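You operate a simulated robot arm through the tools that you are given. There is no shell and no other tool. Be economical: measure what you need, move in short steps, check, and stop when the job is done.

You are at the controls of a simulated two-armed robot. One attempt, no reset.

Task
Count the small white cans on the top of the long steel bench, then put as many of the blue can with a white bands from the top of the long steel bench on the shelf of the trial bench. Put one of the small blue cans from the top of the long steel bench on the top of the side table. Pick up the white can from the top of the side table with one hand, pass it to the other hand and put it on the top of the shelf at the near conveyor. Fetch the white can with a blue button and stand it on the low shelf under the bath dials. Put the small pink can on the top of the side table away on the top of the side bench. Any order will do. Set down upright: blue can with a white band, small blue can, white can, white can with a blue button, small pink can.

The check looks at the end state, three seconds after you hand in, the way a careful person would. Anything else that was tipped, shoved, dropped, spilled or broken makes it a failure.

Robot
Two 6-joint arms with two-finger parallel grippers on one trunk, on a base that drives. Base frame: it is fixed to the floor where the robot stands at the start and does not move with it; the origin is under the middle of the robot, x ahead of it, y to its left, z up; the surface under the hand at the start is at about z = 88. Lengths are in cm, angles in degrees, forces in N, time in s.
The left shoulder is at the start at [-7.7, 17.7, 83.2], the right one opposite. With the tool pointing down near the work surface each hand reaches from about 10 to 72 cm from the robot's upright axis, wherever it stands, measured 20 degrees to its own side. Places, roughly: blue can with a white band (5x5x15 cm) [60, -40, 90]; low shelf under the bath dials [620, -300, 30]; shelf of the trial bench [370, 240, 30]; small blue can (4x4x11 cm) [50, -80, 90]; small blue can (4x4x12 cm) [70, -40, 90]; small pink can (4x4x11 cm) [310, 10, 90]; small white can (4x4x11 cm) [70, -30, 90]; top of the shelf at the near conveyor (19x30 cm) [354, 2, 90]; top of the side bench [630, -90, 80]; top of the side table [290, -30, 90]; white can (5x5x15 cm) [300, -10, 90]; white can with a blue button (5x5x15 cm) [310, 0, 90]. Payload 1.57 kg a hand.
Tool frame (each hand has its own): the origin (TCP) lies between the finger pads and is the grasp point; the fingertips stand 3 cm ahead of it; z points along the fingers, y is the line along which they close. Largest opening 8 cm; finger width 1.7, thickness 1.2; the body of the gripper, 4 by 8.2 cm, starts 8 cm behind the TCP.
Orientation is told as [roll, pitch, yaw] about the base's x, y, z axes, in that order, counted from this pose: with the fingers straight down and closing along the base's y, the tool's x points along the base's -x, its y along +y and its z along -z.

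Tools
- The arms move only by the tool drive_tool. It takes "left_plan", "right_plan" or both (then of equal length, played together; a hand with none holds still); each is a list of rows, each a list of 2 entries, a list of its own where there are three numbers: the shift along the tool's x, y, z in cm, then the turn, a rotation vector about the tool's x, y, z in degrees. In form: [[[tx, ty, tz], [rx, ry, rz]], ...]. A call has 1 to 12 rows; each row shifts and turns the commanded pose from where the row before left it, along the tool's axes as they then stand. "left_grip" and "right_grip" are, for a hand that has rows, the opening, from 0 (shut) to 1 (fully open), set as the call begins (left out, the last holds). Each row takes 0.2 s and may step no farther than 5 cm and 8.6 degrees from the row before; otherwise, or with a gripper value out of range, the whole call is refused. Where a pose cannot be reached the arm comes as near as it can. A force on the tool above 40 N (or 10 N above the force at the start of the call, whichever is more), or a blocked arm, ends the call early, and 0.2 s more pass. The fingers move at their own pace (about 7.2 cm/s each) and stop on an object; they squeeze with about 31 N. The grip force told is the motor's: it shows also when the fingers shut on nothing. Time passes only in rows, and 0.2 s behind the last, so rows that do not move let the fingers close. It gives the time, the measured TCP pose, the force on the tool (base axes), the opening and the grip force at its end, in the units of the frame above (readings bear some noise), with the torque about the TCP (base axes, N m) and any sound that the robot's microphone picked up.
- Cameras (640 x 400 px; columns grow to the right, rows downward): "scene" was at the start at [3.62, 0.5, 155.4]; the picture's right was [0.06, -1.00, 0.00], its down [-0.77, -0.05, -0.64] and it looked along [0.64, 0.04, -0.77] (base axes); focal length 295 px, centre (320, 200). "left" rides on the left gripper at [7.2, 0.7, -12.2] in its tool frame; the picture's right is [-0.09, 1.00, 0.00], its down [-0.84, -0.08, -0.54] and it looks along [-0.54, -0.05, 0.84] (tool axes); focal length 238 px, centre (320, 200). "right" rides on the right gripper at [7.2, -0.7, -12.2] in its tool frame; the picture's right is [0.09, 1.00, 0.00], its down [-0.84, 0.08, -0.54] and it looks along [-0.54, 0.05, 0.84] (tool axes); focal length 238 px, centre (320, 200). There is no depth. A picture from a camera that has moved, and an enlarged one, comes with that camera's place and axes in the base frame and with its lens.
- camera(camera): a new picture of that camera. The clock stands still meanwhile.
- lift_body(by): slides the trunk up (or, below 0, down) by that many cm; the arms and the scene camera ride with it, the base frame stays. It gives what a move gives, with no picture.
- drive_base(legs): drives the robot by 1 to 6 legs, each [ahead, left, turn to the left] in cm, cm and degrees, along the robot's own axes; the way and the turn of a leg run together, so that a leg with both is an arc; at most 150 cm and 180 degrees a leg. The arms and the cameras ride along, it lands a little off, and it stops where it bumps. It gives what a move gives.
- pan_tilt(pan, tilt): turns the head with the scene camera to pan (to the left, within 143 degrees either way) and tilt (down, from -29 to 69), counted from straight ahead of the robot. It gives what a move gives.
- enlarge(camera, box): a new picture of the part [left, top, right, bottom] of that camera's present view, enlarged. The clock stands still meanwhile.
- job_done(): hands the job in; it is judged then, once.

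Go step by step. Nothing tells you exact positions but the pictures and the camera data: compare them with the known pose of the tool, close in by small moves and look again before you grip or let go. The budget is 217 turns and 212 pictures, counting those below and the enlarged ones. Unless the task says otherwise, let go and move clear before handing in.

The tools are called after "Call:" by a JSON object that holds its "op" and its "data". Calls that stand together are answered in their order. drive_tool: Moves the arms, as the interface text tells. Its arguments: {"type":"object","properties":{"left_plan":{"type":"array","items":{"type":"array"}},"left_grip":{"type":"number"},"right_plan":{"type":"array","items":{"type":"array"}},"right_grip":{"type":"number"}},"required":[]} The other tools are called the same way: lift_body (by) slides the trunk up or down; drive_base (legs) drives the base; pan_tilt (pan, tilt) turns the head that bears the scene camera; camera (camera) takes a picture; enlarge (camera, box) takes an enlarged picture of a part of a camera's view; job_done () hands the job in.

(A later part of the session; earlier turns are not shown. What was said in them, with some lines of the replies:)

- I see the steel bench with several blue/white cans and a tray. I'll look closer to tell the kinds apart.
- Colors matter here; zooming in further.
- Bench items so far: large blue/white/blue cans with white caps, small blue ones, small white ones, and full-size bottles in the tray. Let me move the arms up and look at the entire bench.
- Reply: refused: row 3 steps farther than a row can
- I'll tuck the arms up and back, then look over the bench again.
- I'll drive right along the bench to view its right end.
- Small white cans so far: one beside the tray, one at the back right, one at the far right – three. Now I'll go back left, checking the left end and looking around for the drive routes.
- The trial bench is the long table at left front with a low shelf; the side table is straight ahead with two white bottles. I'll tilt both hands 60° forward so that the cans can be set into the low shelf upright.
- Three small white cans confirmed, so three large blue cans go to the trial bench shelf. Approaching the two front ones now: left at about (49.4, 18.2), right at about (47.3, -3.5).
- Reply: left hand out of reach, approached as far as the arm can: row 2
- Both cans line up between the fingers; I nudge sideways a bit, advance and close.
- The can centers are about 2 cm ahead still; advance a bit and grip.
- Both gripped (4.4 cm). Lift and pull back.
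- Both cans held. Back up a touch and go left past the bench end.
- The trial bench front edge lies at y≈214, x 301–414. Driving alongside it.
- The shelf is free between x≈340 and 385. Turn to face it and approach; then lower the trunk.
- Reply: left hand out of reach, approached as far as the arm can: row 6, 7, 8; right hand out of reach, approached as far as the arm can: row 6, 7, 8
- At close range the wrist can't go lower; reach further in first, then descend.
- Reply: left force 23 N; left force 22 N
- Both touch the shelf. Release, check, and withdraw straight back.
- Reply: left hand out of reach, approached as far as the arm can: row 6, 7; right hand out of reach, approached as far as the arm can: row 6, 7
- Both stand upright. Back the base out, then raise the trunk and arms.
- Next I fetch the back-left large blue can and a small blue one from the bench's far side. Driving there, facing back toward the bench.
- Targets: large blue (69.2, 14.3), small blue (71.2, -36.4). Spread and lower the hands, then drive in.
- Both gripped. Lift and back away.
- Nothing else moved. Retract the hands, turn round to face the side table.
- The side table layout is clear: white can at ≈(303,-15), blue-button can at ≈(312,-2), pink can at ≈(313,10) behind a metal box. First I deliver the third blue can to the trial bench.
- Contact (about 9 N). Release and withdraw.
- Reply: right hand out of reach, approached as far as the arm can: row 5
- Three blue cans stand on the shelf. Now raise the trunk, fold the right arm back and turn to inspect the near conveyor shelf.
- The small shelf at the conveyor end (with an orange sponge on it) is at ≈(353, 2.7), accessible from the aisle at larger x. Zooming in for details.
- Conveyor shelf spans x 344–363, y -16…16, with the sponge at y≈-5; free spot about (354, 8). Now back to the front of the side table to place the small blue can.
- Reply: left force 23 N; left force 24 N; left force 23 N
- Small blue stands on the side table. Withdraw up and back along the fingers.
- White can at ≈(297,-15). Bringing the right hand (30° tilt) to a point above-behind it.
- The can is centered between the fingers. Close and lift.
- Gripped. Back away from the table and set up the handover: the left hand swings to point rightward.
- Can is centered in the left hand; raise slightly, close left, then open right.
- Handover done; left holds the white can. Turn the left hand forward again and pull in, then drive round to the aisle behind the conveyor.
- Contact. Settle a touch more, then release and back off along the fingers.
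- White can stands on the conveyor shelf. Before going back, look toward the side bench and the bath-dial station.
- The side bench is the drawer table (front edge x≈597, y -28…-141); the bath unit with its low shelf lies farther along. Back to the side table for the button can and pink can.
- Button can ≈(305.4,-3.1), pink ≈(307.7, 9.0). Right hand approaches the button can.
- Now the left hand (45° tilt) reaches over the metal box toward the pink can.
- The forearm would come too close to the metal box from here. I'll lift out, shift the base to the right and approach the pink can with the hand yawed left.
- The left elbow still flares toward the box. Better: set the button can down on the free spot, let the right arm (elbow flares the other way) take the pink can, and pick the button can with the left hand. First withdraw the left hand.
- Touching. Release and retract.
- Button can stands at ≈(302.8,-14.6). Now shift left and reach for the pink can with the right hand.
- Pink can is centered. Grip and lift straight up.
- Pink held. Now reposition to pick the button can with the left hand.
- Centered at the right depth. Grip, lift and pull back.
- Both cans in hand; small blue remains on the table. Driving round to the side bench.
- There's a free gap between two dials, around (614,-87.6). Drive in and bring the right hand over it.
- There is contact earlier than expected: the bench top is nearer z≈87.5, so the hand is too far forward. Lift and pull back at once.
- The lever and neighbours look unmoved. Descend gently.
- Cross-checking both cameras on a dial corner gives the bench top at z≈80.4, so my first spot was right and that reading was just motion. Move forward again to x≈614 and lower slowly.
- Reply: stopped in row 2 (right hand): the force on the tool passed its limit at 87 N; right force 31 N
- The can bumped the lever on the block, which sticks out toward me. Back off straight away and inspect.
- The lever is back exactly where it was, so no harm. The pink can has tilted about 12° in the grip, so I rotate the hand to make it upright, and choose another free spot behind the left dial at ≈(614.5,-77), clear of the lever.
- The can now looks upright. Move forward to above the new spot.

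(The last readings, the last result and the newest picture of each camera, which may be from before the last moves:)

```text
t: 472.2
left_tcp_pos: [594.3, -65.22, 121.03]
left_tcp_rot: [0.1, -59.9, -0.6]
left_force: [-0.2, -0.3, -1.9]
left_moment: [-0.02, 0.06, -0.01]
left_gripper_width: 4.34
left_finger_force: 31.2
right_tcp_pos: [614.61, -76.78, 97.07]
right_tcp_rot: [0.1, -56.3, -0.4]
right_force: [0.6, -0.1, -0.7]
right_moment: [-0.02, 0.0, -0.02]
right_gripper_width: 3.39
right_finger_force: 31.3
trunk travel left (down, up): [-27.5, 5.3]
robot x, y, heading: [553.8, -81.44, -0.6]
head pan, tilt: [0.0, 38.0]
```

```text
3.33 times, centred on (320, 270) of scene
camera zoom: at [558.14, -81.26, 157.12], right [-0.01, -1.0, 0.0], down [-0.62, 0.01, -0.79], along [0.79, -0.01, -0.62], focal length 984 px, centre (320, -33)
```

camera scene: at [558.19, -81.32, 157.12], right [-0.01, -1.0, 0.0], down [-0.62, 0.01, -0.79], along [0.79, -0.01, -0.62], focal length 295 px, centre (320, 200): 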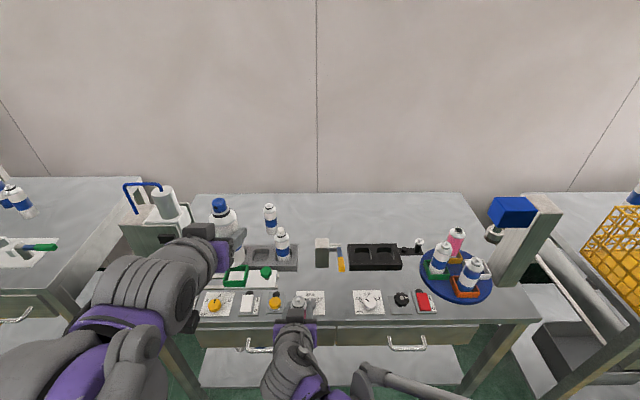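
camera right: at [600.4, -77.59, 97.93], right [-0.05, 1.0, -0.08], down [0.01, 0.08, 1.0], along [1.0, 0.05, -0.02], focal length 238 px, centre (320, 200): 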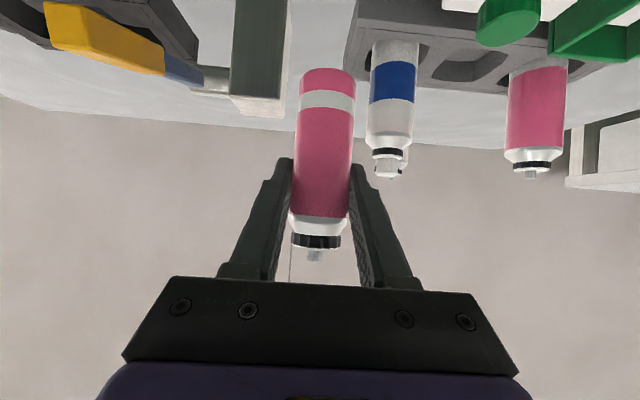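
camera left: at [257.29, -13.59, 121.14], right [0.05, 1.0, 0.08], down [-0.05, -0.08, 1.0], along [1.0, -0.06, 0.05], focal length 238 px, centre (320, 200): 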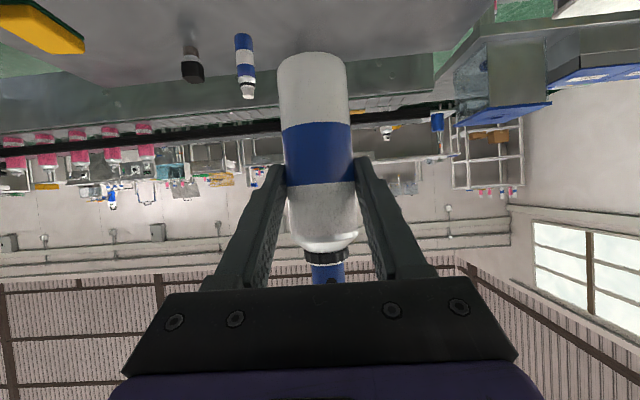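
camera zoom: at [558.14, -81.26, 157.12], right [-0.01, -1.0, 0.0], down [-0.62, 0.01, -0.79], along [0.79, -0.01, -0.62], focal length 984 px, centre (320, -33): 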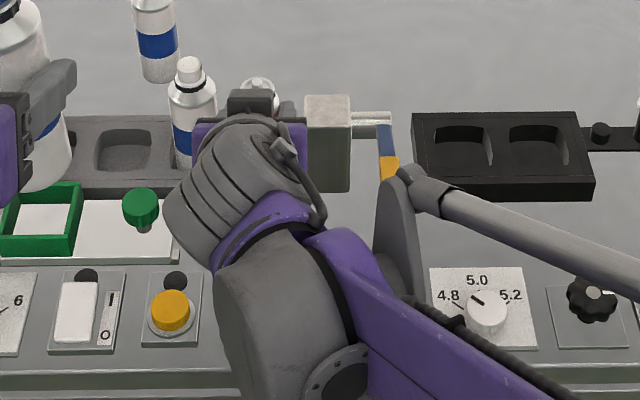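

Call:
{"op": "drive_tool", "data": {"right_plan": [[[2.35, 0, 1.58], [0, 0, 0]], [[2.35, 0, 1.58], [0, 0, 0]], [[1.8, 0, 1.2], [0, 0, 0]], [[0, 0, 0], [0, 0, 0]]]}}

Call:
{"op": "camera", "data": {"camera": "right"}}

Call:
{"op": "enlarge", "data": {"camera": "scene", "box": [230, 210, 410, 330]}}

```text
t: 473.2
left_tcp_pos: [594.36, -65.26, 121.05]
left_tcp_rot: [0.0, -59.8, -0.7]
left_force: [0.0, -0.4, -0.9]
left_moment: [0.02, 0.03, 0.04]
left_gripper_width: 4.35
left_finger_force: 31.0
right_tcp_pos: [614.42, -76.97, 89.34]
right_tcp_rot: [0.1, -56.2, -0.3]
right_force: [0.5, -0.2, -1.4]
right_moment: [0.01, -0.01, 0.0]
right_gripper_width: 3.37
right_finger_force: 30.7
trunk travel left (down, up): [-27.5, 5.3]
robot x, y, heading: [553.94, -81.37, -0.9]
head pan, tilt: [0.0, 38.0]
```

```text
39 pictures are left
camera right: at [600.25, -77.69, 90.11], right [-0.05, 1.0, -0.08], down [0.01, 0.08, 1.0], along [1.0, 0.05, -0.02], focal length 238 px, centre (320, 200)
```

right: 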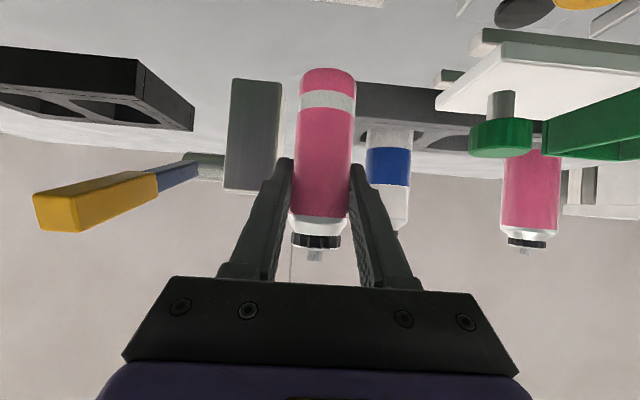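

```text
3.33 times, centred on (320, 270) of scene
camera zoom: at [558.2, -81.26, 157.12], right [-0.01, -1.0, 0.0], down [-0.62, 0.01, -0.79], along [0.79, -0.01, -0.62], focal length 984 px, centre (320, -33)
```

zoom: 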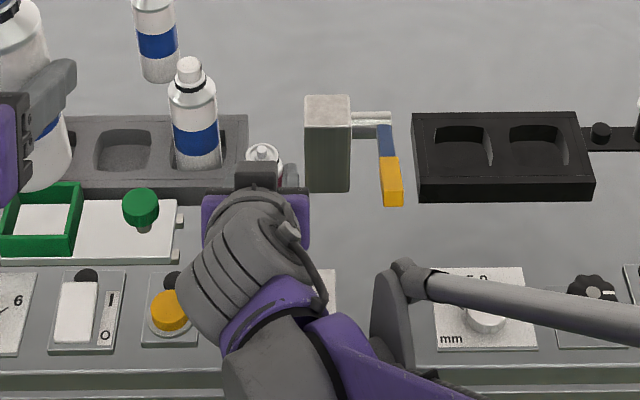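

Call:
{"op": "drive_tool", "data": {"right_plan": [[[0.66, 0, 0.45], [0, 0, 0]], [[0.33, 0, 0.22], [0, 0, 0]]]}}

```text
t: 473.9
left_tcp_pos: [594.4, -65.32, 121.14]
left_tcp_rot: [-0.1, -59.9, -0.8]
left_force: [0.4, -0.5, -0.9]
left_moment: [-0.02, 0.05, -0.01]
left_gripper_width: 4.35
left_finger_force: 30.9
right_tcp_pos: [614.43, -77.06, 87.98]
right_tcp_rot: [0.1, -56.3, -0.3]
right_force: [-0.4, 0.0, -0.9]
right_moment: [-0.02, -0.01, 0.05]
right_gripper_width: 3.39
right_finger_force: 31.5
trunk travel left (down, up): [-27.5, 5.3]
robot x, y, heading: [553.36, -80.94, -0.8]
head pan, tilt: [0.0, 38.0]
```

Call:
{"op": "drive_tool", "data": {"right_plan": [[[0.25, 0, 0.17], [0, 0, 0]], [[0.25, 0, 0.17], [0, 0, 0]]]}}

```text
t: 474.4
left_tcp_pos: [594.48, -65.14, 121.19]
left_tcp_rot: [0.0, -59.9, -0.7]
left_force: [-1.0, -0.5, -0.9]
left_moment: [0.02, 0.04, -0.02]
left_gripper_width: 4.33
left_finger_force: 30.7
right_tcp_pos: [614.44, -77.11, 87.4]
right_tcp_rot: [0.1, -56.3, -0.4]
right_force: [-0.4, -0.8, -1.0]
right_moment: [0.0, -0.03, -0.01]
right_gripper_width: 3.37
right_finger_force: 31.0
trunk travel left (down, up): [-27.5, 5.3]
robot x, y, heading: [553.71, -81.37, -0.8]
head pan, tilt: [0.0, 38.0]
```

Call:
{"op": "drive_tool", "data": {"right_plan": [[[0.25, 0, 0.17], [0, 0, 0]], [[0.25, 0, 0.17], [0, 0, 0]]]}}

Call:
{"op": "camera", "data": {"camera": "right"}}

```text
t: 475.1
left_tcp_pos: [594.38, -65.19, 121.12]
left_tcp_rot: [-0.1, -59.9, -0.7]
left_force: [-0.1, -0.3, -1.4]
left_moment: [-0.03, 0.01, -0.02]
left_gripper_width: 4.38
left_finger_force: 31.0
right_tcp_pos: [614.47, -76.98, 86.72]
right_tcp_rot: [0.1, -56.3, -0.3]
right_force: [0.6, 0.2, -0.4]
right_moment: [0.0, -0.01, -0.01]
right_gripper_width: 3.39
right_finger_force: 31.5
trunk travel left (down, up): [-27.5, 5.3]
robot x, y, heading: [553.33, -80.89, -0.9]
head pan, tilt: [0.0, 38.0]
```

```text
37 pictures are left
camera right: at [600.32, -77.75, 87.62], right [-0.05, 1.0, -0.08], down [0.01, 0.08, 1.0], along [1.0, 0.05, -0.02], focal length 238 px, centre (320, 200)
```

right: 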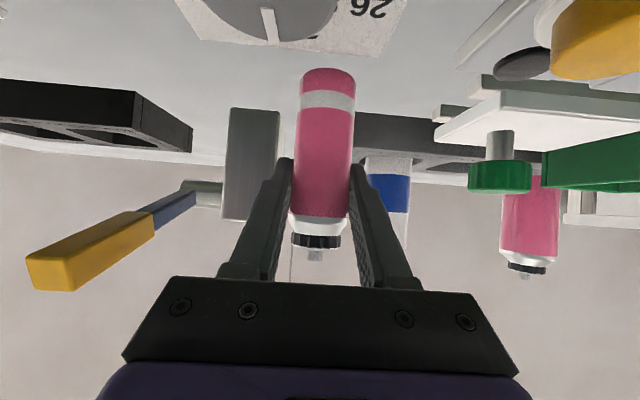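

Call:
{"op": "drive_tool", "data": {"right_plan": [[[0.21, 0, 0.14], [0, 0, 0]], [[0.21, 0, 0.14], [0, 0, 0]]]}}

```text
t: 475.6
left_tcp_pos: [594.27, -65.23, 121.25]
left_tcp_rot: [0.0, -60.0, -0.7]
left_force: [0.5, 0.3, -1.9]
left_moment: [0.0, 0.05, 0.01]
left_gripper_width: 4.37
left_finger_force: 31.1
right_tcp_pos: [614.46, -77.01, 86.57]
right_tcp_rot: [0.1, -56.5, -0.2]
right_force: [2.3, -0.5, 22.9]
right_moment: [-0.01, 0.12, -0.01]
right_gripper_width: 3.37
right_finger_force: 30.6
trunk travel left (down, up): [-27.5, 5.3]
robot x, y, heading: [553.52, -81.17, -0.7]
head pan, tilt: [0.0, 38.0]
```

Firm contact. Open moderately and check.

Call:
{"op": "drive_tool", "data": {"right_plan": [[[0, 0, 0], [0, 0, 0]], [[0, 0, 0], [0, 0, 0]], [[0, 0, 0], [0, 0, 0]]], "right_grip": 0.65}}

Call:
{"op": "camera", "data": {"camera": "right"}}

```text
t: 476.4
left_tcp_pos: [594.31, -65.21, 121.26]
left_tcp_rot: [0.0, -59.9, -0.6]
left_force: [-0.1, -0.2, -1.4]
left_moment: [-0.01, 0.02, 0.0]
left_gripper_width: 4.31
left_finger_force: 30.5
right_tcp_pos: [614.56, -77.09, 86.41]
right_tcp_rot: [0.1, -56.3, -0.3]
right_force: [-0.5, 0.2, 0.7]
right_moment: [0.02, 0.02, 0.03]
right_gripper_width: 5.18
right_finger_force: 0.1
trunk travel left (down, up): [-27.5, 5.3]
robot x, y, heading: [553.37, -80.94, -0.9]
head pan, tilt: [0.0, 38.0]
```

```text
36 pictures are left
camera right: at [600.34, -77.74, 87.16], right [-0.05, 1.0, -0.08], down [0.01, 0.08, 1.0], along [1.0, 0.05, -0.02], focal length 238 px, centre (320, 200)
```

right: 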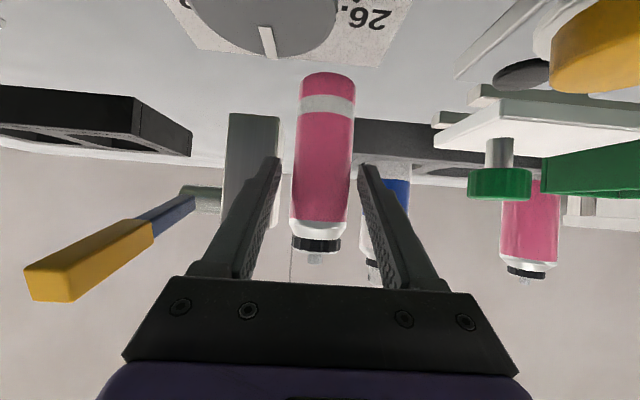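

Standing free. Retract along the fingers, up and back.

Call:
{"op": "drive_tool", "data": {"right_plan": [[[0, 0, -1.5], [0, 0, 0]], [[0, 0, -3], [0, 0, 0]], [[0, 0, -4], [0, 0, 0]], [[0, 0, -4], [0, 0, 0]], [[0, 0, -4], [0, 0, 0]], [[-2, 0, -4], [0, 0, 0]], [[-3, 0, -3], [0, 0, 0]], [[-3, 0, -3], [0, 0, 0]]]}}

Call:
{"op": "drive_base", "data": {"legs": [[-38, 0, 0.7]]}}

Call:
{"op": "camera", "data": {"camera": "scene"}}

Call:
{"op": "enlarge", "data": {"camera": "scene", "box": [220, 140, 420, 260]}}

```text
t: 478.2
left_tcp_pos: [594.4, -65.18, 121.14]
left_tcp_rot: [0.0, -59.9, -0.6]
left_force: [0.2, 0.6, -0.4]
left_moment: [0.05, 0.04, 0.0]
left_gripper_width: 4.36
left_finger_force: 31.1
right_tcp_pos: [597.0, -76.35, 107.5]
right_tcp_rot: [0.0, -56.2, -0.3]
right_force: [-0.2, -1.0, -0.3]
right_moment: [0.0, 0.01, 0.0]
right_gripper_width: 5.19
right_finger_force: 0.0
trunk travel left (down, up): [-27.5, 5.3]
robot x, y, heading: [553.71, -81.0, -0.6]
head pan, tilt: [0.0, 38.0]
```

```text
t: 480.7
left_tcp_pos: [555.16, -64.33, 121.17]
left_tcp_rot: [0.0, -59.9, 0.4]
left_force: [0.3, 0.4, -1.5]
left_moment: [-0.01, -0.01, -0.03]
left_gripper_width: 4.36
left_finger_force: 31.2
right_tcp_pos: [558.02, -75.36, 107.4]
right_tcp_rot: [0.1, -56.3, 0.8]
right_force: [-0.3, -0.2, 0.2]
right_moment: [0.01, -0.03, 0.02]
right_gripper_width: 5.18
right_finger_force: 0.0
trunk travel left (down, up): [-27.5, 5.3]
robot x, y, heading: [515.05, -81.01, 0.3]
head pan, tilt: [0.0, 38.0]
```

```text
35 pictures are left
camera scene: at [519.32, -81.05, 157.13], right [0.01, -1.0, 0.0], down [-0.62, 0.0, -0.79], along [0.79, 0.01, -0.62], focal length 295 px, centre (320, 200)
```

scene: 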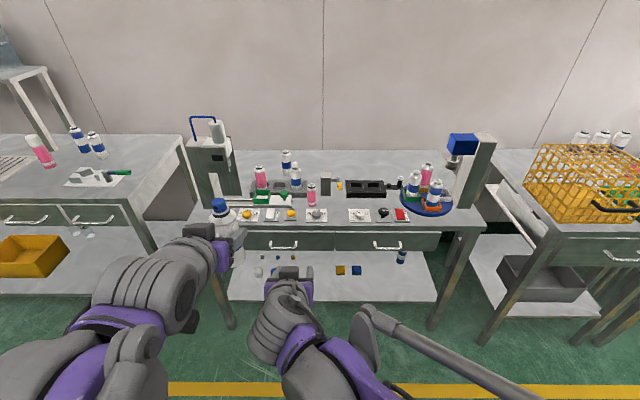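

```text
3.20 times, centred on (320, 200) of scene
camera zoom: at [519.32, -81.05, 157.13], right [0.01, -1.0, 0.0], down [-0.62, 0.0, -0.79], along [0.79, 0.01, -0.62], focal length 944 px, centre (320, 200)
```

zoom: 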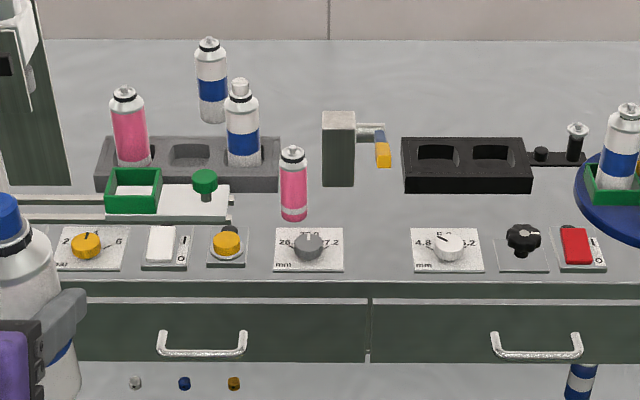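

Pink stands upright and the dials and lever are as before. Next, the bath station: look along the way.

Call:
{"op": "pan_tilt", "data": {"pan": -60, "tilt": 22}}

Call:
{"op": "camera", "data": {"camera": "scene"}}

```text
t: 482.0
left_tcp_pos: [555.3, -64.29, 121.15]
left_tcp_rot: [0.1, -59.9, 0.3]
left_force: [-0.1, -0.3, -1.0]
left_moment: [0.03, 0.02, 0.01]
left_gripper_width: 4.34
left_finger_force: 31.2
right_tcp_pos: [558.05, -75.5, 107.35]
right_tcp_rot: [0.2, -56.3, 0.8]
right_force: [0.2, -1.0, 0.1]
right_moment: [-0.01, -0.02, -0.01]
right_gripper_width: 5.22
right_finger_force: 0.1
trunk travel left (down, up): [-27.5, 5.3]
robot x, y, heading: [514.65, -81.09, 0.7]
head pan, tilt: [-60.0, 22.0]
```

```text
33 pictures are left
camera scene: at [515.41, -89.11, 159.64], right [-0.86, -0.51, 0.0], down [-0.19, 0.32, -0.93], along [0.47, -0.8, -0.37], focal length 295 px, centre (320, 200)
```

scene: 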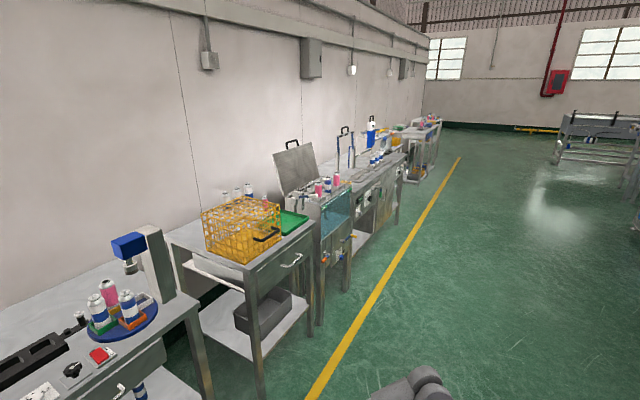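

Call:
{"op": "drive_base", "data": {"legs": [[0, -105, -0.7], [0, -105, 1.5]]}}

Call:
{"op": "pan_tilt", "data": {"pan": 0, "tilt": 35}}

Call:
{"op": "camera", "data": {"camera": "scene"}}

```text
t: 500.7
left_tcp_pos: [559.03, -273.38, 121.1]
left_tcp_rot: [0.0, -59.8, 2.3]
left_force: [-0.2, 0.4, -2.9]
left_moment: [-0.02, 0.05, 0.02]
left_gripper_width: 4.35
left_finger_force: 30.6
right_tcp_pos: [562.26, -284.35, 107.29]
right_tcp_rot: [0.2, -56.3, 2.6]
right_force: [-0.1, 0.0, 0.8]
right_moment: [0.0, -0.01, 0.01]
right_gripper_width: 5.21
right_finger_force: 0.0
trunk travel left (down, up): [-27.5, 5.3]
robot x, y, heading: [519.4, -291.49, 2.4]
head pan, tilt: [-60.0, 22.0]
```

```text
t: 502.0
left_tcp_pos: [559.14, -273.3, 121.04]
left_tcp_rot: [0.0, -59.9, 2.3]
left_force: [-0.2, -0.6, -1.2]
left_moment: [0.01, 0.02, -0.01]
left_gripper_width: 4.36
left_finger_force: 30.6
right_tcp_pos: [562.44, -284.36, 107.39]
right_tcp_rot: [0.1, -56.4, 2.6]
right_force: [-0.3, 0.4, -0.1]
right_moment: [0.02, 0.0, 0.02]
right_gripper_width: 5.19
right_finger_force: 0.0
trunk travel left (down, up): [-27.5, 5.3]
robot x, y, heading: [519.29, -291.68, 2.2]
head pan, tilt: [0.0, 35.0]
```

```text
32 pictures are left
camera scene: at [524.02, -291.24, 157.58], right [0.04, -1.0, 0.0], down [-0.57, -0.02, -0.82], along [0.82, 0.03, -0.57], focal length 295 px, centre (320, 200)
```

scene: 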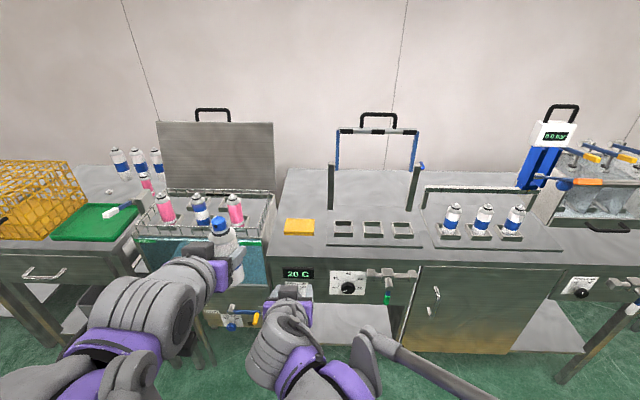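

The dial panel (display and knob) is at y≈-300 with an open low shelf below (front edge x≈592, panel underside z≈64). I'll tuck the right hand, align the left hand with y≈-292, and lower the trunk.

Call:
{"op": "drive_tool", "data": {"left_plan": [[[0, -1, 0], [0, 0, 0]], [[0, -1, 0], [0, 0, 0]], [[0, -1, 0], [0, 0, 0]], [[0, -1, 0], [0, 0, 0]], [[0, -1, 0], [0, 0, 0]], [[0, -1, 0], [0, 0, 0]]], "right_plan": [[[-0.27, -3.67, -2.6], [0, 0, 0]], [[-0.27, -3.67, -2.6], [0, 0, 0]], [[-0.27, -3.67, -2.6], [0, 0, 0]], [[-0.27, -3.67, -2.6], [0, 0, 0]], [[-0.27, -3.67, -2.6], [0, 0, 0]], [[-0.27, -3.67, -2.6], [0, 0, 0]]]}}

Call:
{"op": "drive_base", "data": {"legs": [[17, -11, -2.3]]}}

Call:
{"op": "lift_body", "data": {"by": -27}}

Call:
{"op": "pan_tilt", "data": {"pan": 5, "tilt": 48}}

Call:
{"op": "camera", "data": {"camera": "scene"}}

Call:
{"op": "camera", "data": {"camera": "left"}}

```text
t: 503.4
left_tcp_pos: [559.26, -279.43, 121.16]
left_tcp_rot: [-0.2, -60.0, 2.4]
left_force: [-0.2, 0.2, -1.0]
left_moment: [0.0, 0.0, 0.0]
left_gripper_width: 4.36
left_finger_force: 30.4
right_tcp_pos: [551.24, -307.16, 117.18]
right_tcp_rot: [0.0, -56.3, 2.6]
right_force: [-1.1, -0.2, 0.7]
right_moment: [0.01, 0.0, 0.01]
right_gripper_width: 5.19
right_finger_force: 0.1
trunk travel left (down, up): [-27.5, 5.3]
robot x, y, heading: [519.2, -291.18, 2.1]
head pan, tilt: [0.0, 35.0]
```

```text
t: 505.0
left_tcp_pos: [577.01, -292.16, 121.05]
left_tcp_rot: [0.0, -59.9, -0.1]
left_force: [1.5, 0.3, -1.7]
left_moment: [0.02, 0.03, 0.03]
left_gripper_width: 4.36
left_finger_force: 31.2
right_tcp_pos: [568.04, -319.55, 117.14]
right_tcp_rot: [0.1, -56.3, 0.4]
right_force: [0.7, -0.2, -0.4]
right_moment: [0.02, -0.01, -0.03]
right_gripper_width: 5.22
right_finger_force: 0.1
trunk travel left (down, up): [-27.5, 5.3]
robot x, y, heading: [536.65, -302.11, -0.3]
head pan, tilt: [0.0, 35.0]
```

```text
t: 507.8
left_tcp_pos: [577.03, -292.11, 94.18]
left_tcp_rot: [0.0, -59.9, -0.1]
left_force: [0.9, 0.5, -2.4]
left_moment: [0.02, 0.04, 0.01]
left_gripper_width: 4.34
left_finger_force: 31.2
right_tcp_pos: [568.92, -319.48, 90.45]
right_tcp_rot: [0.0, -56.0, 0.3]
right_force: [0.4, -0.9, 1.0]
right_moment: [-0.04, 0.03, 0.01]
right_gripper_width: 5.21
right_finger_force: 0.0
trunk travel left (down, up): [-0.5, 32.3]
robot x, y, heading: [536.62, -302.51, -0.1]
head pan, tilt: [0.0, 35.0]
```

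```text
t: 508.5
left_tcp_pos: [577.05, -291.94, 94.14]
left_tcp_rot: [-0.1, -59.9, -0.1]
left_force: [-0.3, -0.8, -1.1]
left_moment: [-0.01, 0.0, 0.01]
left_gripper_width: 4.33
left_finger_force: 30.7
right_tcp_pos: [568.89, -319.45, 90.36]
right_tcp_rot: [0.0, -55.9, 0.3]
right_force: [-0.3, -0.7, -0.1]
right_moment: [-0.02, -0.01, -0.04]
right_gripper_width: 5.21
right_finger_force: 0.1
trunk travel left (down, up): [-0.5, 32.3]
robot x, y, heading: [536.72, -302.15, 0.2]
head pan, tilt: [5.0, 48.0]
```

```text
31 pictures are left
camera scene: at [545.46, -301.75, 128.22], right [0.08, -1.0, 0.0], down [-0.74, -0.06, -0.67], along [0.67, 0.06, -0.74], focal length 295 px, centre (320, 200)
```

scene: 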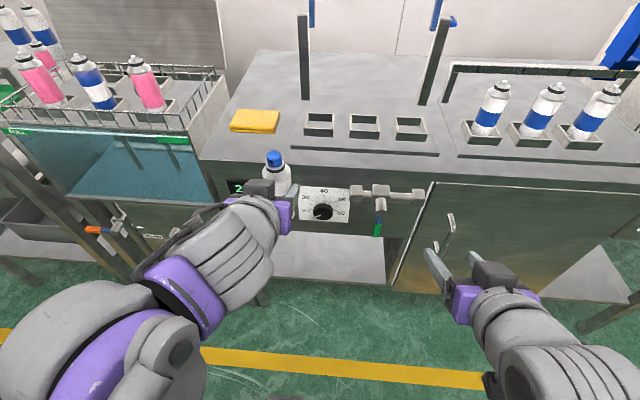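

```text
30 pictures are left
camera left: at [562.97, -291.51, 94.13], right [0.05, 1.0, 0.08], down [-0.05, -0.08, 1.0], along [1.0, -0.05, 0.05], focal length 238 px, centre (320, 200)
```

left: 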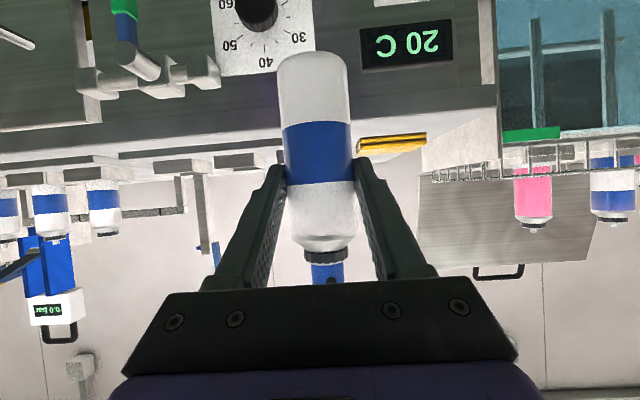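

Call:
{"op": "drive_tool", "data": {"left_plan": [[[3.66, 0, 2.11], [0, 0, 0]], [[3.66, 0, 2.11], [0, 0, 0]], [[3.66, 0, 2.11], [0, 0, 0]], [[3.66, 0, 2.11], [0, 0, 0]], [[3.66, 0, 2.11], [0, 0, 0]], [[3.66, 0, 2.11], [0, 0, 0]], [[3.66, 0, 2.11], [0, 0, 0]], [[3.66, 0, 2.11], [0, 0, 0]], [[1.9, 0, 3.7], [0, 0, 0]], [[1.9, 0, 3.7], [0, 0, 0]], [[1.9, 0, 3.7], [0, 0, 0]], [[1.9, 0, 3.7], [0, 0, 0]]]}}

Call:
{"op": "camera", "data": {"camera": "scene"}}

```text
t: 511.1
left_tcp_pos: [586.65, -292.14, 46.92]
left_tcp_rot: [-0.1, -59.9, -0.1]
left_force: [-0.5, 0.4, -2.4]
left_moment: [0.0, 0.02, -0.01]
left_gripper_width: 4.35
left_finger_force: 31.1
left hand out of reach, approached as far as the arm can: row 11, 12
right_tcp_pos: [568.9, -319.47, 90.49]
right_tcp_rot: [0.2, -55.9, 0.3]
right_force: [0.1, -0.5, 0.0]
right_moment: [0.0, 0.0, -0.02]
right_gripper_width: 5.19
right_finger_force: 0.1
trunk travel left (down, up): [-0.5, 32.3]
robot x, y, heading: [537.0, -302.42, 0.1]
head pan, tilt: [5.0, 48.0]
```

```text
29 pictures are left
camera scene: at [545.5, -301.74, 128.21], right [0.08, -1.0, 0.0], down [-0.74, -0.06, -0.67], along [0.67, 0.06, -0.74], focal length 295 px, centre (320, 200)
```

scene: 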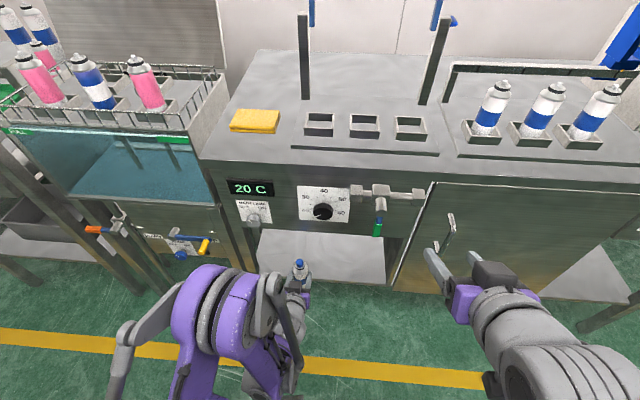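

Call:
{"op": "drive_tool", "data": {"left_plan": [[[-1.0, 0, 3.2], [0, 0, 0]], [[-1.75, 0, 3.03], [0, 0, 0]], [[-1.75, 0, 3.03], [0, 0, 0]], [[-1.75, 0, 3.03], [0, 0, 0]]]}}

Call:
{"op": "camera", "data": {"camera": "left"}}

Call:
{"op": "camera", "data": {"camera": "scene"}}

```text
t: 512.1
left_tcp_pos: [600.59, -292.13, 46.37]
left_tcp_rot: [0.1, -59.9, 0.0]
left_force: [0.0, 0.9, -1.9]
left_moment: [0.02, 0.04, 0.02]
left_gripper_width: 4.37
left_finger_force: 31.1
right_tcp_pos: [568.84, -319.4, 90.49]
right_tcp_rot: [0.1, -56.0, 0.3]
right_force: [-0.6, -0.1, -0.1]
right_moment: [0.0, 0.0, 0.02]
right_gripper_width: 5.22
right_finger_force: 0.1
trunk travel left (down, up): [-0.5, 32.3]
robot x, y, heading: [536.51, -302.74, -0.1]
head pan, tilt: [5.0, 48.0]
```

```text
28 pictures are left
camera left: at [586.45, -291.63, 46.39], right [0.05, 1.0, 0.08], down [-0.05, -0.08, 1.0], along [1.0, -0.05, 0.05], focal length 238 px, centre (320, 200)
```

left: 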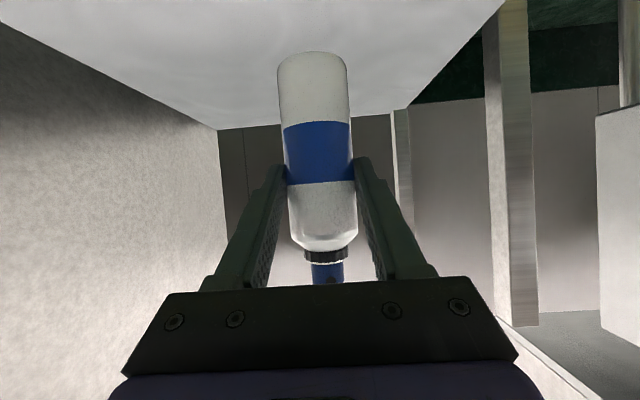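

```text
27 pictures are left
camera scene: at [545.48, -301.74, 128.21], right [0.08, -1.0, 0.0], down [-0.74, -0.06, -0.67], along [0.67, 0.06, -0.74], focal length 295 px, centre (320, 200)
```

scene: 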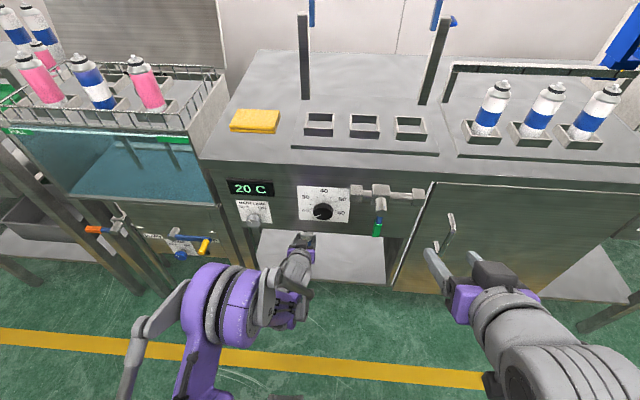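

Call:
{"op": "drive_tool", "data": {"left_plan": [[[-1.0, 0, 1.73], [0, 0, 0]], [[2.8, 0, 1.62], [0, 0, 0]], [[2.6, 0, 1.5], [0, 0, 0]], [[0, 0, 0], [0, 0, 0]]]}}

Call:
{"op": "camera", "data": {"camera": "left"}}

```text
t: 513.1
left_tcp_pos: [602.37, -292.28, 40.0]
left_tcp_rot: [-0.1, -59.9, 0.0]
left_force: [0.6, 0.1, -2.2]
left_moment: [0.01, 0.06, 0.01]
left_gripper_width: 4.35
left_finger_force: 31.5
right_tcp_pos: [568.76, -319.47, 90.39]
right_tcp_rot: [0.1, -56.0, 0.2]
right_force: [-1.1, 0.1, -0.3]
right_moment: [0.02, 0.04, 0.02]
right_gripper_width: 5.19
right_finger_force: 0.1
trunk travel left (down, up): [-0.5, 32.3]
robot x, y, heading: [536.57, -302.14, -0.2]
head pan, tilt: [5.0, 48.0]
```

```text
26 pictures are left
camera left: at [588.3, -291.71, 39.99], right [0.05, 1.0, 0.08], down [-0.05, -0.08, 1.0], along [1.0, -0.05, 0.05], focal length 238 px, centre (320, 200)
```

left: 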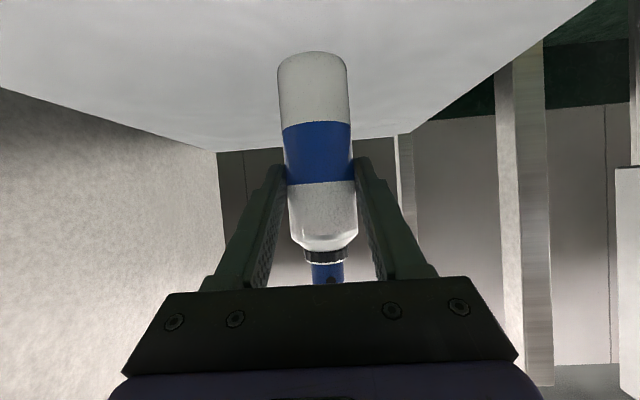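

Call:
{"op": "drive_tool", "data": {"left_plan": [[[0.43, 0, 0.25], [0, 0, 0]], [[0.35, 0, 0.2], [0, 0, 0]]]}}

```text
t: 513.7
left_tcp_pos: [602.43, -292.4, 39.09]
left_tcp_rot: [0.0, -59.9, -0.1]
left_force: [0.4, 1.0, -0.6]
left_moment: [-0.01, 0.04, 0.03]
left_gripper_width: 4.37
left_finger_force: 30.7
right_tcp_pos: [568.75, -319.44, 90.51]
right_tcp_rot: [0.2, -56.0, 0.2]
right_force: [-0.1, -0.8, -0.1]
right_moment: [0.01, -0.02, -0.04]
right_gripper_width: 5.23
right_finger_force: 0.1
trunk travel left (down, up): [-0.5, 32.3]
robot x, y, heading: [536.67, -302.09, -0.5]
head pan, tilt: [5.0, 48.0]
```

Call:
{"op": "drive_tool", "data": {"left_plan": [[[0.26, 0, 0.15], [0, 0, 0]], [[0.26, 0, 0.15], [0, 0, 0]]]}}

```text
t: 514.3
left_tcp_pos: [602.41, -292.35, 38.69]
left_tcp_rot: [-0.1, -59.9, -0.1]
left_force: [-0.3, 0.1, -0.9]
left_moment: [0.05, 0.0, 0.02]
left_gripper_width: 4.34
left_finger_force: 30.9
right_tcp_pos: [568.9, -319.47, 90.43]
right_tcp_rot: [0.1, -56.1, 0.3]
right_force: [-0.4, 0.4, -0.2]
right_moment: [-0.04, -0.01, 0.01]
right_gripper_width: 5.17
right_finger_force: 0.0
trunk travel left (down, up): [-0.5, 32.3]
robot x, y, heading: [536.6, -302.35, -0.4]
head pan, tilt: [5.0, 48.0]
```

Call:
{"op": "drive_tool", "data": {"left_plan": [[[0.22, 0, 0.12], [0, 0, 0]]]}}

```text
t: 514.7
left_tcp_pos: [602.49, -292.29, 38.26]
left_tcp_rot: [0.0, -60.0, 0.0]
left_force: [0.4, -0.4, -1.3]
left_moment: [0.03, 0.01, 0.02]
left_gripper_width: 4.37
left_finger_force: 31.2
right_tcp_pos: [568.88, -319.42, 90.46]
right_tcp_rot: [0.1, -56.0, 0.3]
right_force: [0.3, 0.3, 0.0]
right_moment: [0.01, 0.01, 0.0]
right_gripper_width: 5.17
right_finger_force: 0.0
trunk travel left (down, up): [-0.5, 32.3]
robot x, y, heading: [536.43, -302.57, -0.2]
head pan, tilt: [5.0, 48.0]
```

Call:
{"op": "drive_tool", "data": {"left_plan": [[[0.26, 0, 0.15], [0, 0, 0]]]}}

```text
t: 515.1
left_tcp_pos: [602.51, -292.23, 37.96]
left_tcp_rot: [0.0, -60.0, -0.1]
left_force: [0.1, 0.0, -1.5]
left_moment: [-0.02, 0.03, 0.03]
left_gripper_width: 4.35
left_finger_force: 31.0
right_tcp_pos: [568.93, -319.52, 90.38]
right_tcp_rot: [0.1, -56.0, 0.4]
right_force: [0.5, -0.3, 0.2]
right_moment: [0.0, -0.02, 0.03]
right_gripper_width: 5.22
right_finger_force: 0.1
trunk travel left (down, up): [-0.5, 32.3]
robot x, y, heading: [536.86, -301.93, -0.2]
head pan, tilt: [5.0, 48.0]
```

Call:
{"op": "drive_tool", "data": {"left_plan": [[[0.26, 0, 0.15], [0, 0, 0]], [[0.17, 0, 0.1], [0, 0, 0]]]}}

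```text
t: 515.7
left_tcp_pos: [602.64, -292.13, 37.41]
left_tcp_rot: [0.0, -59.9, -0.1]
left_force: [0.2, 0.1, -1.3]
left_moment: [-0.01, 0.05, 0.02]
left_gripper_width: 4.31
left_finger_force: 31.2
right_tcp_pos: [568.8, -319.45, 90.43]
right_tcp_rot: [0.1, -56.0, 0.3]
right_force: [0.5, 0.2, -0.7]
right_moment: [0.01, 0.02, -0.01]
right_gripper_width: 5.2
right_finger_force: 0.0
trunk travel left (down, up): [-0.5, 32.3]
robot x, y, heading: [536.67, -302.55, -0.1]
head pan, tilt: [5.0, 48.0]
```

Call:
{"op": "drive_tool", "data": {"left_plan": [[[0.26, 0, 0.15], [0, 0, 0]], [[0.26, 0, 0.15], [0, 0, 0]]]}}

Call:
{"op": "camera", "data": {"camera": "left"}}

```text
t: 516.3
left_tcp_pos: [602.57, -292.23, 36.83]
left_tcp_rot: [0.0, -59.9, -0.1]
left_force: [-0.1, -0.2, -1.0]
left_moment: [0.01, 0.02, 0.0]
left_gripper_width: 4.35
left_finger_force: 30.7
right_tcp_pos: [568.88, -319.38, 90.49]
right_tcp_rot: [0.0, -55.9, 0.3]
right_force: [-0.3, -0.1, 0.3]
right_moment: [-0.01, -0.01, 0.01]
right_gripper_width: 5.21
right_finger_force: 0.1
trunk travel left (down, up): [-0.5, 32.3]
robot x, y, heading: [536.35, -302.2, -0.2]
head pan, tilt: [5.0, 48.0]
```

```text
25 pictures are left
camera left: at [588.37, -291.58, 36.82], right [0.05, 1.0, 0.08], down [-0.05, -0.08, 1.0], along [1.0, -0.05, 0.05], focal length 238 px, centre (320, 200)
```

left: 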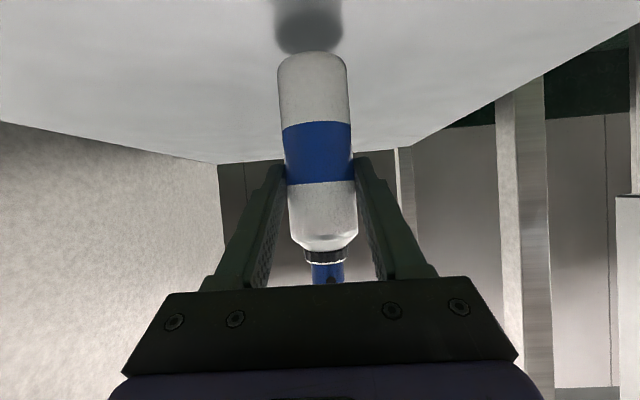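

The shadow nearly meets the base; a little more.

Call:
{"op": "drive_tool", "data": {"left_plan": [[[0.22, 0, 0.12], [0, 0, 0]]]}}

```text
t: 516.7
left_tcp_pos: [602.39, -292.12, 36.58]
left_tcp_rot: [0.1, -59.9, -0.1]
left_force: [-0.1, -0.4, -1.9]
left_moment: [-0.01, 0.07, 0.01]
left_gripper_width: 4.38
left_finger_force: 31.0
right_tcp_pos: [568.88, -319.48, 90.52]
right_tcp_rot: [0.1, -56.0, 0.4]
right_force: [0.1, 0.0, 0.9]
right_moment: [-0.02, -0.04, -0.03]
right_gripper_width: 5.2
right_finger_force: 0.0
trunk travel left (down, up): [-0.5, 32.3]
robot x, y, heading: [536.63, -302.19, -0.3]
head pan, tilt: [5.0, 48.0]
```

Call:
{"op": "drive_tool", "data": {"left_plan": [[[0.26, 0, 0.15], [0, 0, 0]]]}}

```text
t: 517.1
left_tcp_pos: [602.53, -292.13, 36.29]
left_tcp_rot: [0.0, -59.9, -0.2]
left_force: [0.6, 0.1, -1.9]
left_moment: [-0.02, 0.03, -0.02]
left_gripper_width: 4.33
left_finger_force: 30.7
right_tcp_pos: [568.88, -319.37, 90.36]
right_tcp_rot: [0.0, -56.1, 0.3]
right_force: [-0.2, -0.6, -0.1]
right_moment: [-0.03, 0.01, 0.0]
right_gripper_width: 5.2
right_finger_force: 0.1
trunk travel left (down, up): [-0.5, 32.3]
robot x, y, heading: [536.27, -302.45, -0.1]
head pan, tilt: [5.0, 48.0]
```

Call:
{"op": "drive_tool", "data": {"left_plan": [[[0.26, 0, 0.15], [0, 0, 0]]]}}

```text
t: 517.5
left_tcp_pos: [602.5, -292.09, 35.97]
left_tcp_rot: [0.0, -59.9, -0.1]
left_force: [0.0, -1.0, -1.2]
left_moment: [-0.02, 0.04, -0.01]
left_gripper_width: 4.34
left_finger_force: 30.6
right_tcp_pos: [568.87, -319.45, 90.43]
right_tcp_rot: [0.0, -56.0, 0.2]
right_force: [0.5, -0.5, 0.4]
right_moment: [0.01, 0.02, 0.01]
right_gripper_width: 5.19
right_finger_force: 0.1
trunk travel left (down, up): [-0.5, 32.3]
robot x, y, heading: [536.43, -302.25, 0.2]
head pan, tilt: [5.0, 48.0]
```

Call:
{"op": "drive_tool", "data": {"left_plan": [[[0.26, 0, 0.15], [0, 0, 0]]]}}

Call:
{"op": "camera", "data": {"camera": "left"}}

```text
t: 517.9
left_tcp_pos: [602.38, -292.16, 35.85]
left_tcp_rot: [0.0, -60.0, -0.2]
left_force: [-2.0, 1.6, 9.0]
left_moment: [0.0, -0.09, 0.01]
left_gripper_width: 4.31
left_finger_force: 31.6
right_tcp_pos: [568.79, -319.51, 90.44]
right_tcp_rot: [0.1, -56.2, 0.3]
right_force: [-0.3, 0.2, 0.4]
right_moment: [-0.01, 0.0, -0.01]
right_gripper_width: 5.21
right_finger_force: 0.1
trunk travel left (down, up): [-0.5, 32.3]
robot x, y, heading: [536.45, -302.74, -0.2]
head pan, tilt: [5.0, 48.0]
```

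```text
24 pictures are left
camera left: at [588.35, -291.57, 35.78], right [0.05, 1.0, 0.08], down [-0.05, -0.08, 1.0], along [1.0, -0.05, 0.05], focal length 238 px, centre (320, 200)
```

left: 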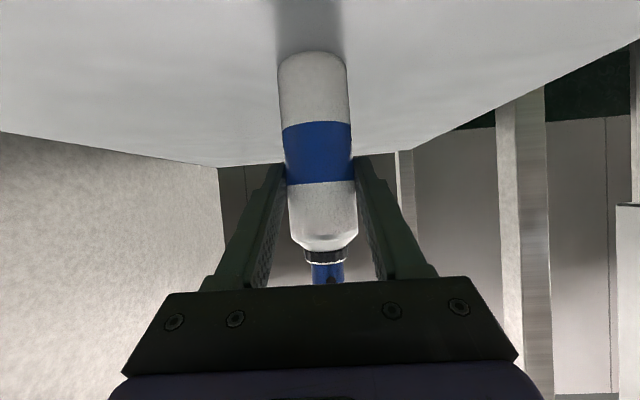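

Contact (9 N). Settle slightly, release and check.

Call:
{"op": "drive_tool", "data": {"left_plan": [[[0.1, 0, 0.06], [0, 0, 0]]]}}

Call:
{"op": "drive_tool", "data": {"left_plan": [[[0, 0, 0], [0, 0, 0]], [[0, 0, 0], [0, 0, 0]], [[0, 0, 0], [0, 0, 0]], [[1, 0, -1.73], [0, 0, 0]], [[1.2, 0, -2.1], [0, 0, 0]]], "left_grip": 1}}

Call:
{"op": "camera", "data": {"camera": "left"}}

```text
t: 518.3
left_tcp_pos: [602.53, -292.21, 35.78]
left_tcp_rot: [0.0, -60.1, -0.2]
left_force: [-5.6, 2.7, 22.8]
left_moment: [0.07, -0.12, 0.01]
left_gripper_width: 4.34
left_finger_force: 30.7
right_tcp_pos: [568.59, -319.32, 90.58]
right_tcp_rot: [0.1, -56.1, 0.2]
right_force: [-0.2, -0.2, 0.4]
right_moment: [0.03, -0.01, 0.01]
right_gripper_width: 5.22
right_finger_force: 0.1
trunk travel left (down, up): [-0.5, 32.3]
robot x, y, heading: [536.89, -302.39, -0.1]
head pan, tilt: [5.0, 48.0]
```

```text
t: 519.5
left_tcp_pos: [597.92, -292.38, 35.53]
left_tcp_rot: [0.0, -59.9, -0.2]
left_force: [-0.3, 1.0, 0.6]
left_moment: [0.03, -0.04, -0.01]
left_gripper_width: 8.0
left_finger_force: 0.1
right_tcp_pos: [568.74, -319.24, 90.42]
right_tcp_rot: [0.1, -55.9, 0.3]
right_force: [-0.1, -0.7, 1.0]
right_moment: [0.03, 0.0, -0.02]
right_gripper_width: 5.19
right_finger_force: 0.1
trunk travel left (down, up): [-0.5, 32.3]
robot x, y, heading: [536.67, -302.28, -0.0]
head pan, tilt: [5.0, 48.0]
```

```text
23 pictures are left
camera left: at [583.76, -291.73, 35.53], right [0.05, 1.0, 0.08], down [-0.05, -0.08, 1.0], along [1.0, -0.05, 0.05], focal length 238 px, centre (320, 200)
```

left: 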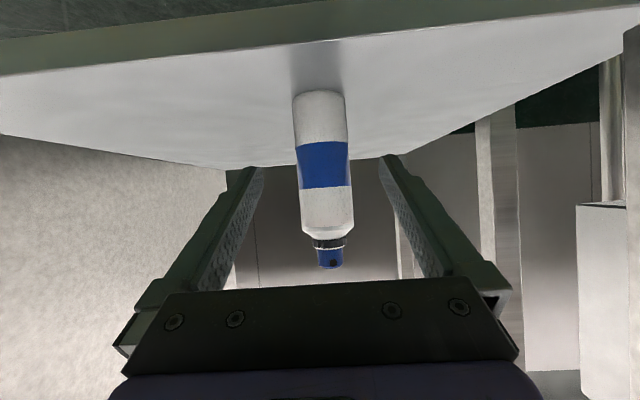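

The can stands upright on the low shelf. Drive straight back out and verify.

Call:
{"op": "drive_base", "data": {"legs": [[-32, 0, 0]]}}

Call:
{"op": "pan_tilt", "data": {"pan": 5, "tilt": 42}}

Call:
{"op": "camera", "data": {"camera": "scene"}}

```text
t: 521.7
left_tcp_pos: [565.67, -292.1, 35.51]
left_tcp_rot: [0.0, -59.9, 0.2]
left_force: [0.4, 0.9, -0.6]
left_moment: [0.0, 0.01, 0.0]
left_gripper_width: 8.01
left_finger_force: 0.1
right_tcp_pos: [536.68, -319.29, 90.42]
right_tcp_rot: [0.2, -56.2, 0.3]
right_force: [-0.5, -0.6, 0.4]
right_moment: [0.01, 0.0, -0.01]
right_gripper_width: 5.21
right_finger_force: 0.1
trunk travel left (down, up): [-0.5, 32.3]
robot x, y, heading: [504.61, -302.5, -0.0]
head pan, tilt: [5.0, 48.0]
```

```text
t: 522.3
left_tcp_pos: [565.67, -292.24, 35.48]
left_tcp_rot: [0.0, -60.0, 0.1]
left_force: [0.1, -0.4, 0.0]
left_moment: [0.03, 0.01, 0.01]
left_gripper_width: 7.99
left_finger_force: 0.1
right_tcp_pos: [536.53, -319.3, 90.51]
right_tcp_rot: [0.1, -56.0, 0.3]
right_force: [-1.0, -0.3, 0.2]
right_moment: [0.01, 0.01, 0.01]
right_gripper_width: 5.2
right_finger_force: 0.1
trunk travel left (down, up): [-0.5, 32.3]
robot x, y, heading: [504.56, -302.49, 0.1]
head pan, tilt: [5.0, 42.0]
```

```text
22 pictures are left
camera scene: at [513.7, -301.65, 129.06], right [0.09, -1.0, 0.0], down [-0.67, -0.06, -0.74], along [0.74, 0.07, -0.67], focal length 295 px, centre (320, 200)
```

scene: 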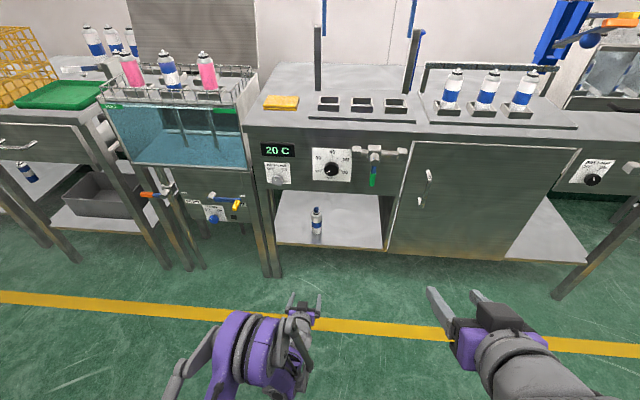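

Call:
{"op": "job_done", "data": {}}

```text
The job is handed in.
```

I counted three small white cans on the steel bench, and every can you asked for was standing upright where it belongs when I last looked, before handing in.

- **Blue cans with a white band:** three are on the shelf of the trial bench, to match the count.
- **Small blue can:** one is on top of the side table.
- **White can:** I picked it up with the right hand, passed it to the left, and set it on top of the shelf at the near conveyor, beside the sponge.
- **White can with a blue button:** it stands on the low shelf under the bath dials.
- **Small pink can:** it is on top of the side bench, behind the left dial.

While placing the pink can I bumped a yellow-tipped lever on the side bench with a force of about 87 N. In the pictures afterwards, the lever and the dials around it looked as they had before.
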